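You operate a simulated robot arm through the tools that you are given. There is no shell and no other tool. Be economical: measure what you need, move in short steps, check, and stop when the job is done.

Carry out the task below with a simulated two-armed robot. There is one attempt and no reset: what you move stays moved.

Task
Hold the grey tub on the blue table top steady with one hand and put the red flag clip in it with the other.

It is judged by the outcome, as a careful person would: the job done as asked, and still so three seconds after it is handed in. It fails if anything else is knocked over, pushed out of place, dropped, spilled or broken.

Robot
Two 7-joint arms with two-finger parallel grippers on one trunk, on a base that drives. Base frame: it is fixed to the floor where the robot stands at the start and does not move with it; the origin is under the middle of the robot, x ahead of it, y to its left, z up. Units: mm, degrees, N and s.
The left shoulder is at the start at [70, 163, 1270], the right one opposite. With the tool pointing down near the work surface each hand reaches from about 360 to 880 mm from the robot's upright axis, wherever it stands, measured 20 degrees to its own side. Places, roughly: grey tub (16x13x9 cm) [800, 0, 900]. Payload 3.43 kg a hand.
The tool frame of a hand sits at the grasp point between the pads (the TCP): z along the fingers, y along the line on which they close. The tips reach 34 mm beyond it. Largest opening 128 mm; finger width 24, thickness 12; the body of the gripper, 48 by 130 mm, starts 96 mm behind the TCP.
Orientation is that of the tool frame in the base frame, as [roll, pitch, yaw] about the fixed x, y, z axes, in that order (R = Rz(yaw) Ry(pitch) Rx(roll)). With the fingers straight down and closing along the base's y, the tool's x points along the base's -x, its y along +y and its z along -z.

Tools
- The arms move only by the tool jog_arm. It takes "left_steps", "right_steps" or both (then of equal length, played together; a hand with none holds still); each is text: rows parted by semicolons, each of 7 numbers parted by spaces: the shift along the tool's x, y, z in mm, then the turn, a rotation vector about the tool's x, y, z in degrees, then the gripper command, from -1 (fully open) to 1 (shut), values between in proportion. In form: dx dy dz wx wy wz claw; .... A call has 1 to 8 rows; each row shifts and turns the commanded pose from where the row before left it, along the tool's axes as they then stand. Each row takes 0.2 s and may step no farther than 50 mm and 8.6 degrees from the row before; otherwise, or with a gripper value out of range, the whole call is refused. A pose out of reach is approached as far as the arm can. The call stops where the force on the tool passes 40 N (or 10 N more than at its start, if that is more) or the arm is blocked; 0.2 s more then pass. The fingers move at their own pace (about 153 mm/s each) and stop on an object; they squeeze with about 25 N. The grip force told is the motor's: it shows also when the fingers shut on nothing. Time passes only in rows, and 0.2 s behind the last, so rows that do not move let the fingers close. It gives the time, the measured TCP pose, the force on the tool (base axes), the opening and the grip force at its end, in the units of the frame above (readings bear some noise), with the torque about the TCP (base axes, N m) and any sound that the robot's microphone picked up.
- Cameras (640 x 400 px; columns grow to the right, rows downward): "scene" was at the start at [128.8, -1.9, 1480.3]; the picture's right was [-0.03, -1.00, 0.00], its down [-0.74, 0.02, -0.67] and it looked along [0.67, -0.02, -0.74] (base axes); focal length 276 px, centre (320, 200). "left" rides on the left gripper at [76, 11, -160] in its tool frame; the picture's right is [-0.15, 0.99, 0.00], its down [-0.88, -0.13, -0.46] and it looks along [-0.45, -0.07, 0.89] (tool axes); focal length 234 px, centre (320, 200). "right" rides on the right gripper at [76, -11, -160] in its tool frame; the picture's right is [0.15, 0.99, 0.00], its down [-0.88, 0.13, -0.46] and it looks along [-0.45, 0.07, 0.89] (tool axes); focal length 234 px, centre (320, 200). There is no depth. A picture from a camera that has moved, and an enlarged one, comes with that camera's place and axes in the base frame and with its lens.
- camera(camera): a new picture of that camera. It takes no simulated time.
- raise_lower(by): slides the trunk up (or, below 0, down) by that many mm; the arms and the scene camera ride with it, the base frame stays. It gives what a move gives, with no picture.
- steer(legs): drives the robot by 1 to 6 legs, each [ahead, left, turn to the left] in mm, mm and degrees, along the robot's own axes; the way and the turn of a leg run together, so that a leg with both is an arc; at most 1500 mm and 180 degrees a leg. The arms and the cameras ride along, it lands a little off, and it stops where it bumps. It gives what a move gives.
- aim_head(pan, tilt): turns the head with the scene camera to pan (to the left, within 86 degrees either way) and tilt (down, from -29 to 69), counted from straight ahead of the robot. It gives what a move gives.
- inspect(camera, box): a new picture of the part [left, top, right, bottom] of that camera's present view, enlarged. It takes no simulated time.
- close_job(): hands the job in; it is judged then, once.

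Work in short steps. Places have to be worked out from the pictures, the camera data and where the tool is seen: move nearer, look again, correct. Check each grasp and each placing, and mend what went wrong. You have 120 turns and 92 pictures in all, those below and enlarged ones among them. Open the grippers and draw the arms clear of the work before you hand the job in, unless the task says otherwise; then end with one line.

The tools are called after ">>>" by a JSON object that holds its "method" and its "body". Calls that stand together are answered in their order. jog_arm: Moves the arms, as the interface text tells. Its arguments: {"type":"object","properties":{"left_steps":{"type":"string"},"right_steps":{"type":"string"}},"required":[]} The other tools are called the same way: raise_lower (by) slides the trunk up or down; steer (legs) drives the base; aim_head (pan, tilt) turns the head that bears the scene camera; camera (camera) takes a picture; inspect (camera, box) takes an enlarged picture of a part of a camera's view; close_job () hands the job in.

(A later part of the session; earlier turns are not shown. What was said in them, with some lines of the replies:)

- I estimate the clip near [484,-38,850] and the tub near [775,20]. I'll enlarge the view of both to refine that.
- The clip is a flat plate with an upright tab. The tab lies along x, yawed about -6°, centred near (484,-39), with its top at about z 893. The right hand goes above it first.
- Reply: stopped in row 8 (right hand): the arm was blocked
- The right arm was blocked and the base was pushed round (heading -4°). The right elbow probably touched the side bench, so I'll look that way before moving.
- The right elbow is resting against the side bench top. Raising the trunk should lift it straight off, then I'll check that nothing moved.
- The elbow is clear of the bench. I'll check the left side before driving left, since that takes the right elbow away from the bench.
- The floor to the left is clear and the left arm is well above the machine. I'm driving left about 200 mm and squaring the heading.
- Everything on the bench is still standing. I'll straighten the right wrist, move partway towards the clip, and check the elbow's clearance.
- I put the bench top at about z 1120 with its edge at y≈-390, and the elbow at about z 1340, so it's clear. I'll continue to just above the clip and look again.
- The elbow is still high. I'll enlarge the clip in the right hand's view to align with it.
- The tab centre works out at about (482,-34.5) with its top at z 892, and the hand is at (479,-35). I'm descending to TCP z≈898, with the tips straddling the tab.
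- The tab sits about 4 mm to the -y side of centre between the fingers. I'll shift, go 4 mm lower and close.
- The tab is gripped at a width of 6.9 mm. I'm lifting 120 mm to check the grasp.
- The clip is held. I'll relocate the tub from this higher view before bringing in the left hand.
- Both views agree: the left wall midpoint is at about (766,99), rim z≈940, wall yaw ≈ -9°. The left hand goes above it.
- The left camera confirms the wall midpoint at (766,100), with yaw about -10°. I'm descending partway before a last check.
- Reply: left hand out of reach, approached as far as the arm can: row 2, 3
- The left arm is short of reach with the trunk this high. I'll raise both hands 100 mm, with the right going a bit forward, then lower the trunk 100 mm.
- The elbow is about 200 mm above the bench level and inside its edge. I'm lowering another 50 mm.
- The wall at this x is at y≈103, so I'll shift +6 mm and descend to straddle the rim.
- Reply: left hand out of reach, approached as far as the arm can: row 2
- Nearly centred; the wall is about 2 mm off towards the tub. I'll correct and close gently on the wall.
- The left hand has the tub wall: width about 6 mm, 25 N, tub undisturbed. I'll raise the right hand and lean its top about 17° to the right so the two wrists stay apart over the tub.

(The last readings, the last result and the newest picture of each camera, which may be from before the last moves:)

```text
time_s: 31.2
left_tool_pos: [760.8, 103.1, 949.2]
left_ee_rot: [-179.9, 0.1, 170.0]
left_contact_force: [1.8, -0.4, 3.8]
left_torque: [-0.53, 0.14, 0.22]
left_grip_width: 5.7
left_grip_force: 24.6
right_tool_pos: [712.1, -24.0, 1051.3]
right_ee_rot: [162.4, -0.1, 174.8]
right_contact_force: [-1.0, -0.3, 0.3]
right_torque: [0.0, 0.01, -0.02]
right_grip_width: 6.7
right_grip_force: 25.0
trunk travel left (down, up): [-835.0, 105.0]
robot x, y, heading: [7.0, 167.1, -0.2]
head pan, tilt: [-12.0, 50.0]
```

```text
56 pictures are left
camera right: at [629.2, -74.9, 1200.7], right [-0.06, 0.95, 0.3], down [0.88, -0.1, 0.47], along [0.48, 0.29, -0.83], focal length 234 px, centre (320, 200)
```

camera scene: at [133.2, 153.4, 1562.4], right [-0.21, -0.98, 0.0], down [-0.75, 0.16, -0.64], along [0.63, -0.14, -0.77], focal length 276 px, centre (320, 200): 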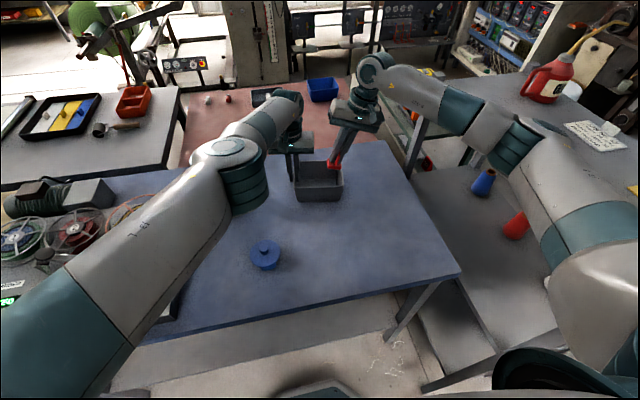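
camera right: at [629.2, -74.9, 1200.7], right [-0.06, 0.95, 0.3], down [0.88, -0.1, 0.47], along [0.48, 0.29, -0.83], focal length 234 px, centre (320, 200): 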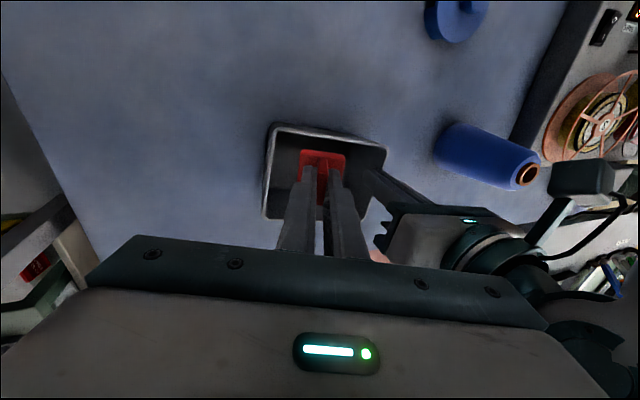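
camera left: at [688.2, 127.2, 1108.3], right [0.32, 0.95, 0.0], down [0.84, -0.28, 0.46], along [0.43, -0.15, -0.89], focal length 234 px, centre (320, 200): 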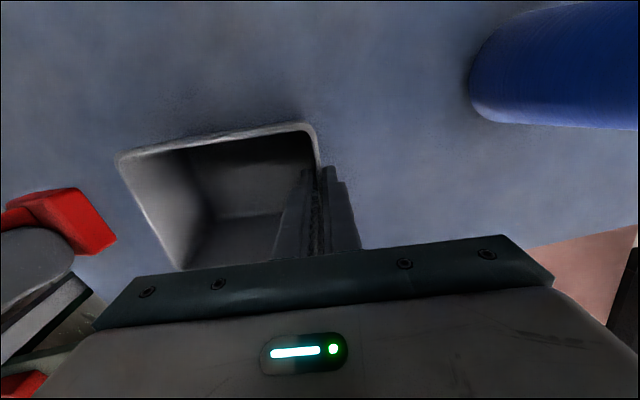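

The wrists are well separated and the clip is over the near part of the tub. I'll shift to (748,-8), then look before lowering.

>>> {"method": "jog_arm", "body": {"right_steps": "-17.2 9.2 2.9 0 0 0 1;-17.2 9.2 2.9 0 0 0 1;0 -10.5 33.1 0 0 0 1"}}

>>> {"method": "camera", "body": {"camera": "left"}}

>>> {"method": "camera", "body": {"camera": "right"}}

>>> {"method": "inspect", "body": {"camera": "scene", "box": [248, 60, 408, 220]}}

```text
time_s: 32.0
left_tool_pos: [761.0, 101.7, 950.1]
left_ee_rot: [180.0, 0.0, 170.0]
left_contact_force: [-0.1, -0.2, 3.1]
left_torque: [-0.43, 0.2, -0.18]
left_grip_width: 5.9
left_grip_force: 25.1
right_tool_pos: [745.8, -10.5, 1014.4]
right_ee_rot: [162.4, -0.1, 174.7]
right_contact_force: [0.6, -0.5, -0.1]
right_torque: [0.01, -0.01, -0.01]
right_grip_width: 6.7
right_grip_force: 25.4
trunk travel left (down, up): [-835.0, 105.0]
robot x, y, heading: [8.4, 171.3, -0.0]
head pan, tilt: [-12.0, 50.0]
```

```text
55 pictures are left
camera left: at [687.9, 126.4, 1108.4], right [0.32, 0.95, 0.0], down [0.84, -0.28, 0.46], along [0.43, -0.14, -0.89], focal length 234 px, centre (320, 200)
```

left: 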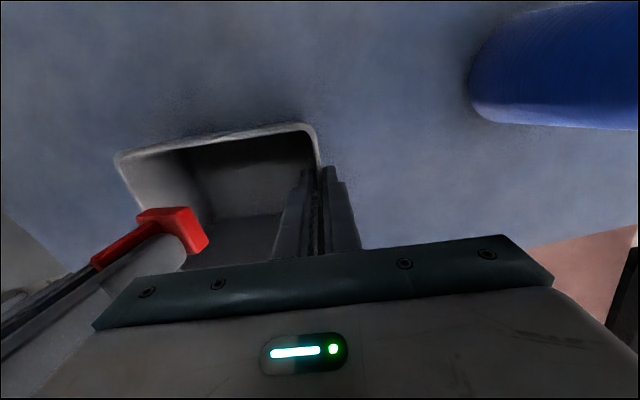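

```text
54 pictures are left
camera right: at [664.5, -61.4, 1164.3], right [-0.06, 0.95, 0.3], down [0.88, -0.1, 0.47], along [0.48, 0.29, -0.83], focal length 234 px, centre (320, 200)
```

right: 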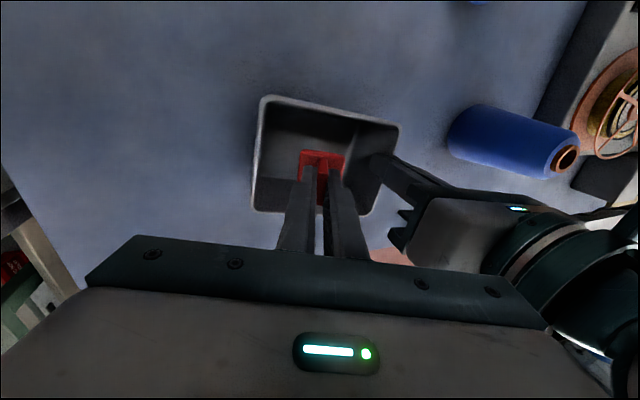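

```text
2.50 times, centred on (328, 140) of scene
camera zoom: at [132.6, 151.0, 1562.4], right [-0.21, -0.98, 0.0], down [-0.75, 0.16, -0.64], along [0.63, -0.13, -0.77], focal length 690 px, centre (300, 350)
```

zoom: 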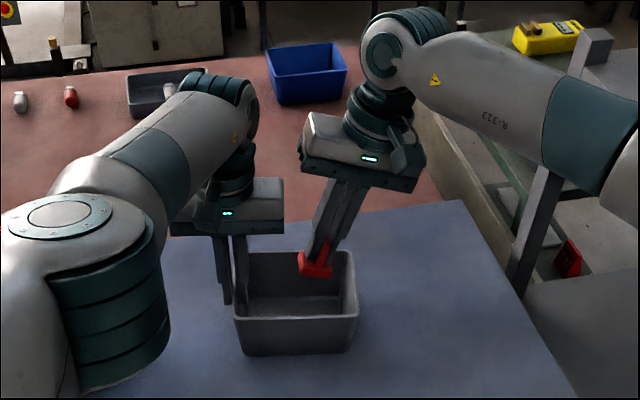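

Clear on all sides. I'm lowering the clip into the tub in two stages.

>>> {"method": "jog_arm", "body": {"right_steps": "0 -7.6 23.8 0 0 0 1;0 -7.6 23.8 0 0 0 1;0 -6 19 0 0 0 1"}}

>>> {"method": "camera", "body": {"camera": "right"}}

>>> {"method": "inspect", "body": {"camera": "scene", "box": [248, 60, 408, 220]}}

```text
time_s: 32.8
left_tool_pos: [760.7, 101.5, 950.0]
left_ee_rot: [-180.0, 0.0, 170.0]
left_contact_force: [0.5, -0.1, 2.4]
left_torque: [-0.51, -0.03, 0.23]
left_grip_width: 5.9
left_grip_force: 25.0
right_tool_pos: [745.3, -11.1, 947.2]
right_ee_rot: [162.4, 0.1, 174.7]
right_contact_force: [-0.9, 0.6, -0.4]
right_torque: [0.0, 0.01, 0.01]
right_grip_width: 6.8
right_grip_force: 25.1
trunk travel left (down, up): [-835.0, 105.0]
robot x, y, heading: [7.5, 169.6, -0.0]
head pan, tilt: [-12.0, 50.0]
```

```text
52 pictures are left
camera right: at [663.3, -61.2, 1095.5], right [-0.06, 0.95, 0.3], down [0.88, -0.1, 0.47], along [0.48, 0.29, -0.83], focal length 234 px, centre (320, 200)
```

right: 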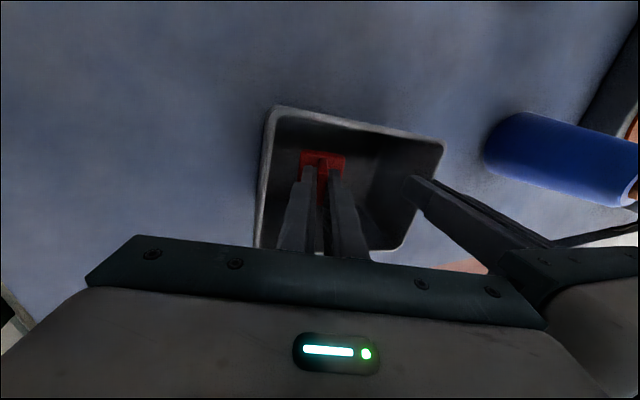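

```text
2.50 times, centred on (328, 140) of scene
camera zoom: at [132.6, 152.1, 1562.4], right [-0.21, -0.98, 0.0], down [-0.75, 0.16, -0.64], along [0.63, -0.13, -0.77], focal length 690 px, centre (300, 350)
```

zoom: 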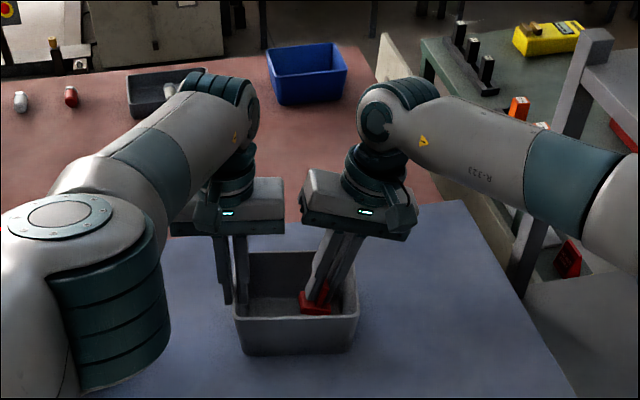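

>>> {"method": "jog_arm", "body": {"right_steps": "0 -3 15 0 0 0 1;0 -3 10 0 0 0 1;0 -2 6 0 0 0 1"}}

>>> {"method": "camera", "body": {"camera": "right"}}

>>> {"method": "camera", "body": {"camera": "scene"}}

```text
time_s: 33.6
left_tool_pos: [761.0, 102.4, 948.4]
left_ee_rot: [-180.0, 0.0, 169.9]
left_contact_force: [-0.1, -0.8, 2.4]
left_torque: [-0.53, -0.06, 0.22]
left_grip_width: 5.9
left_grip_force: 24.8
right_tool_pos: [744.7, -7.9, 914.7]
right_ee_rot: [162.3, 0.1, 174.7]
right_contact_force: [0.0, 0.0, -0.7]
right_torque: [-0.01, -0.02, 0.01]
right_grip_width: 6.7
right_grip_force: 24.6
trunk travel left (down, up): [-835.0, 105.0]
robot x, y, heading: [4.7, 165.2, -0.3]
head pan, tilt: [-12.0, 50.0]
```

```text
50 pictures are left
camera right: at [663.3, -59.0, 1063.7], right [-0.06, 0.95, 0.3], down [0.88, -0.1, 0.47], along [0.48, 0.29, -0.83], focal length 234 px, centre (320, 200)
```

right: 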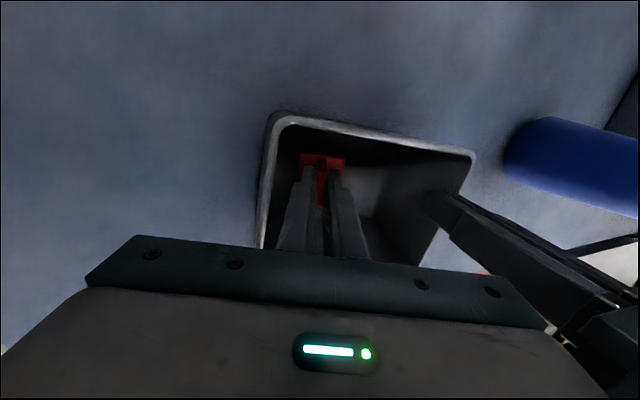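

```text
49 pictures are left
camera scene: at [132.5, 152.1, 1562.4], right [-0.21, -0.98, 0.0], down [-0.75, 0.16, -0.64], along [0.63, -0.13, -0.77], focal length 276 px, centre (320, 200)
```

scene: 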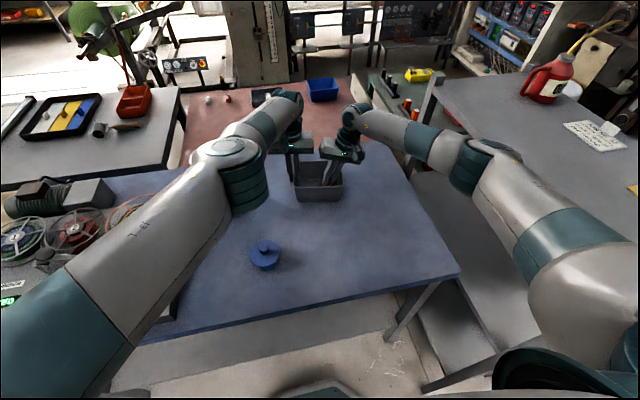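

The elbow is clear. I'll go 4 mm lower and then open slightly to release the clip.

>>> {"method": "jog_arm", "body": {"right_steps": "0 -0.6 2 0 0 0 1;0 -0.6 2 0 0 0 1;0 0 0 0 0 0 0.82;0 0 0 0 0 0 0.72;0 0 0 0 0 0 0.72;0 0 0 0 0 0 0.72"}}

>>> {"method": "inspect", "body": {"camera": "right", "box": [240, 100, 400, 260]}}

```text
time_s: 35.0
left_tool_pos: [761.6, 102.5, 949.4]
left_ee_rot: [179.9, 0.0, 170.0]
left_contact_force: [-1.1, -0.7, 2.9]
left_torque: [-0.45, 0.2, -0.25]
left_grip_width: 5.8
left_grip_force: 24.6
right_tool_pos: [746.0, -7.4, 909.9]
right_ee_rot: [162.2, 0.0, 174.6]
right_contact_force: [-0.2, -0.2, -0.1]
right_torque: [0.03, -0.02, -0.01]
right_grip_width: 18.1
right_grip_force: 0.1
trunk travel left (down, up): [-835.0, 105.0]
robot x, y, heading: [5.7, 164.9, -0.2]
head pan, tilt: [-12.0, 50.0]
```

```text
2.50 times, centred on (320, 180) of right
camera zoom: at [664.0, -59.2, 1059.0], right [-0.06, 0.95, 0.3], down [0.88, -0.1, 0.47], along [0.48, 0.29, -0.83], focal length 585 px, centre (320, 250)
```

zoom: 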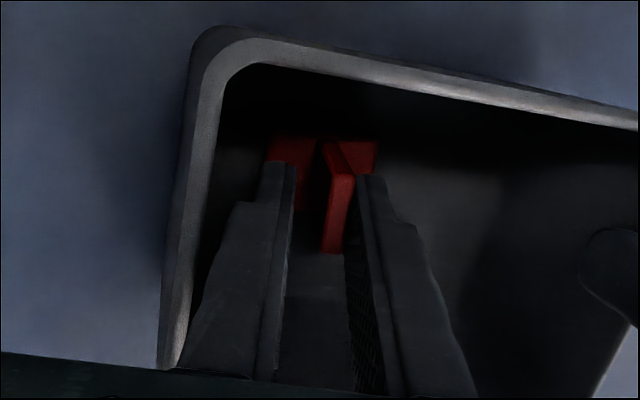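

The clip has been set down in the tub. I'll open a touch more and withdraw straight up.

>>> {"method": "jog_arm", "body": {"right_steps": "0 0 0 0 0 0 0.64;0 4.5 -14.3 0 0 0 0.64;0 6 -19 0 0 0 0.64;0 7.6 -23.8 0 0 0 0.64;0 10 -33 0 0 0 0.64;0 10 -33 0 0 0 0.64"}}

>>> {"method": "camera", "body": {"camera": "right"}}

>>> {"method": "camera", "body": {"camera": "left"}}

```text
time_s: 36.4
left_tool_pos: [760.0, 102.1, 949.9]
left_ee_rot: [180.0, -0.1, 170.0]
left_contact_force: [0.8, -0.1, 1.5]
left_torque: [-0.54, 0.01, 0.25]
left_grip_width: 5.7
left_grip_force: 24.9
right_tool_pos: [744.2, -9.5, 1039.7]
right_ee_rot: [162.3, 0.0, 174.7]
right_contact_force: [-0.2, -0.3, 0.9]
right_torque: [0.0, -0.01, -0.03]
right_grip_width: 22.9
right_grip_force: 0.2
trunk travel left (down, up): [-835.0, 105.0]
robot x, y, heading: [6.4, 171.1, 0.0]
head pan, tilt: [-12.0, 50.0]
```

```text
47 pictures are left
camera right: at [662.8, -60.3, 1188.5], right [-0.06, 0.95, 0.3], down [0.87, -0.1, 0.47], along [0.48, 0.29, -0.83], focal length 234 px, centre (320, 200)
```

right: 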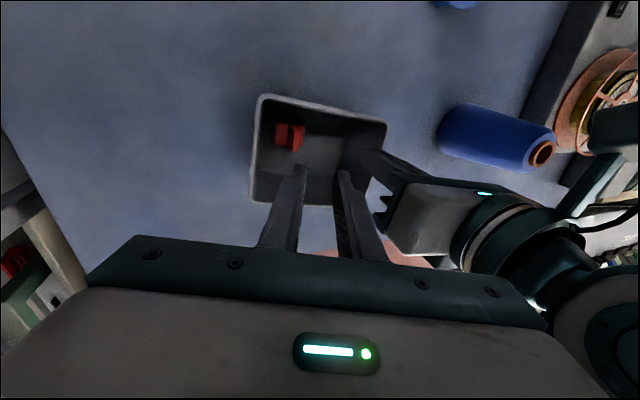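

```text
46 pictures are left
camera left: at [687.3, 126.9, 1108.7], right [0.32, 0.95, 0.0], down [0.84, -0.28, 0.46], along [0.43, -0.14, -0.89], focal length 234 px, centre (320, 200)
```

left: 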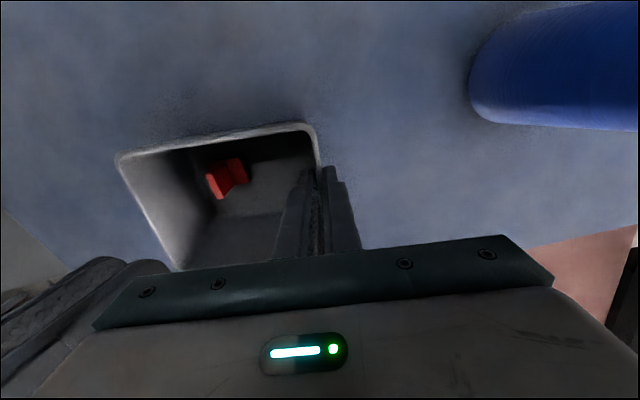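

The clip stands upright inside the tub. The right hand backs away, then the left hand opens evenly and lifts off.

>>> {"method": "jog_arm", "body": {"right_steps": "20 -7 -30 0 0 0 0.64;35 -7 -15 0 0 0 0.64;35 -7 -15 0 0 0 0.64;35 -7 -15 0 0 0 0.64"}}

>>> {"method": "jog_arm", "body": {"left_steps": "0 0 0 0 0 0 0.9;0 0 0 0 0 0 0.75;0 0 0 0 0 0 0.6;0 0 0 0 0 0 0.45;0 0 0 0 0 0 0.4;0 0 0 0 0 0 0.4"}}

>>> {"method": "camera", "body": {"camera": "left"}}

```text
time_s: 37.4
left_tool_pos: [760.1, 102.3, 949.7]
left_ee_rot: [-180.0, 0.0, 169.9]
left_contact_force: [0.4, 0.0, 2.6]
left_torque: [-0.48, 0.29, 0.06]
left_grip_width: 5.8
left_grip_force: 24.5
right_tool_pos: [613.4, -49.1, 1102.2]
right_ee_rot: [162.2, 0.1, 174.7]
right_contact_force: [-0.5, 0.0, 0.7]
right_torque: [-0.01, -0.08, 0.0]
right_grip_width: 23.4
right_grip_force: 0.0
trunk travel left (down, up): [-835.0, 105.0]
robot x, y, heading: [8.8, 168.0, -0.2]
head pan, tilt: [-12.0, 50.0]
```

```text
time_s: 38.8
left_tool_pos: [760.9, 102.3, 949.9]
left_ee_rot: [180.0, 0.0, 169.9]
left_contact_force: [0.1, -0.2, -0.6]
left_torque: [0.02, -0.01, -0.02]
left_grip_width: 38.1
left_grip_force: 0.1
right_tool_pos: [614.4, -48.0, 1100.3]
right_ee_rot: [162.3, 0.0, 174.7]
right_contact_force: [0.3, 0.4, 0.0]
right_torque: [-0.02, -0.02, 0.01]
right_grip_width: 23.0
right_grip_force: 0.0
trunk travel left (down, up): [-835.0, 105.0]
robot x, y, heading: [4.8, 170.3, 0.2]
head pan, tilt: [-12.0, 50.0]
```

```text
45 pictures are left
camera left: at [688.0, 126.8, 1108.2], right [0.32, 0.95, 0.0], down [0.84, -0.28, 0.46], along [0.43, -0.14, -0.89], focal length 234 px, centre (320, 200)
```

left: 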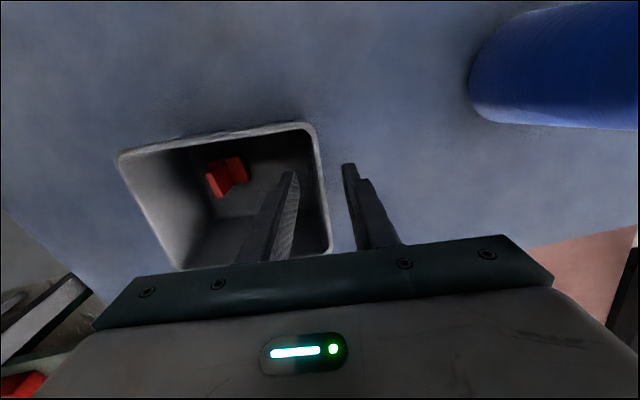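

The left hand is free of the wall on both sides. I'm lifting it straight up, then back and to the left at height.

>>> {"method": "jog_arm", "body": {"left_steps": "0 0 -25 0 0 0 0.4;0 0 -35 0 0 0 0.4;0 0 -40 0 0 0 0.2;0 0 -40 0 0 0 0;0 0 -40 0 0 0 -0.3;0 0 -40 0 0 0 -0.6;20 25 -20 0 0 0 -1;20 25 -20 0 0 0 -1", "right_steps": "0 0 0 0 0 0 0.5;20 -3 -20 0 0 0 0.3;20 -3 -20 0 0 0 0;20 -3 -20 0 0 0 -0.5;0 0 0 0 0 0 -1;0 0 0 0 0 0 -1;0 0 0 0 0 0 -1;0 0 0 0 0 0 -1"}}

>>> {"method": "camera", "body": {"camera": "scene"}}

>>> {"method": "inspect", "body": {"camera": "left", "box": [120, 60, 400, 235]}}

```text
time_s: 40.6
left_tool_pos: [731.3, 157.8, 1210.8]
left_ee_rot: [-179.8, 0.0, 170.0]
left_contact_force: [-0.5, 0.4, -0.6]
left_torque: [-0.02, -0.03, 0.0]
left_grip_width: 128.0
left_grip_force: 0.0
right_tool_pos: [553.5, -66.9, 1155.7]
right_ee_rot: [162.4, 0.1, 174.7]
right_contact_force: [-0.1, 0.2, 0.0]
right_torque: [-0.05, -0.01, 0.01]
right_grip_width: 128.2
right_grip_force: 0.1
trunk travel left (down, up): [-835.0, 105.0]
robot x, y, heading: [5.4, 168.0, 0.1]
head pan, tilt: [-12.0, 50.0]
```

```text
44 pictures are left
camera scene: at [131.9, 154.9, 1562.4], right [-0.21, -0.98, 0.0], down [-0.75, 0.16, -0.64], along [0.63, -0.14, -0.77], focal length 276 px, centre (320, 200)
```

scene: 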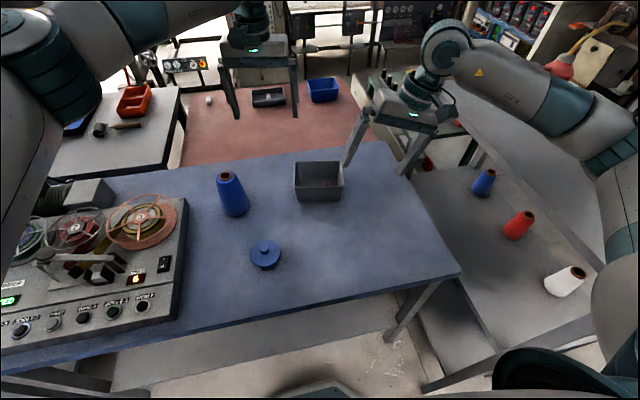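

```text
2.29 times, centred on (260, 148) of left
camera zoom: at [657.9, 183.1, 1369.2], right [0.32, 0.95, 0.0], down [0.84, -0.28, 0.46], along [0.43, -0.15, -0.89], focal length 535 px, centre (457, 320)
```

zoom: 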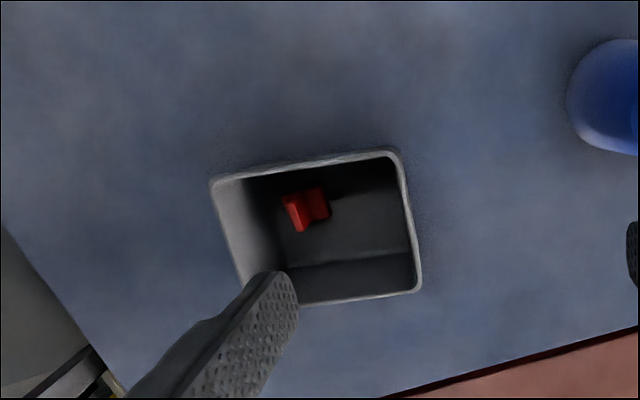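

The clip is in the tub, the tub hasn't moved, everything else visible is standing, and both hands are open and clear. I'm handing in.

>>> {"method": "close_job", "body": {}}

```text
The job is handed in.
```

The red flag clip is standing upright in the grey tub; the left hand held the tub steady while the right hand placed it. Early on, the right arm hit something, probably the side bench, and pushed the robot's base round about 4 degrees; pictures afterwards showed nothing knocked over.
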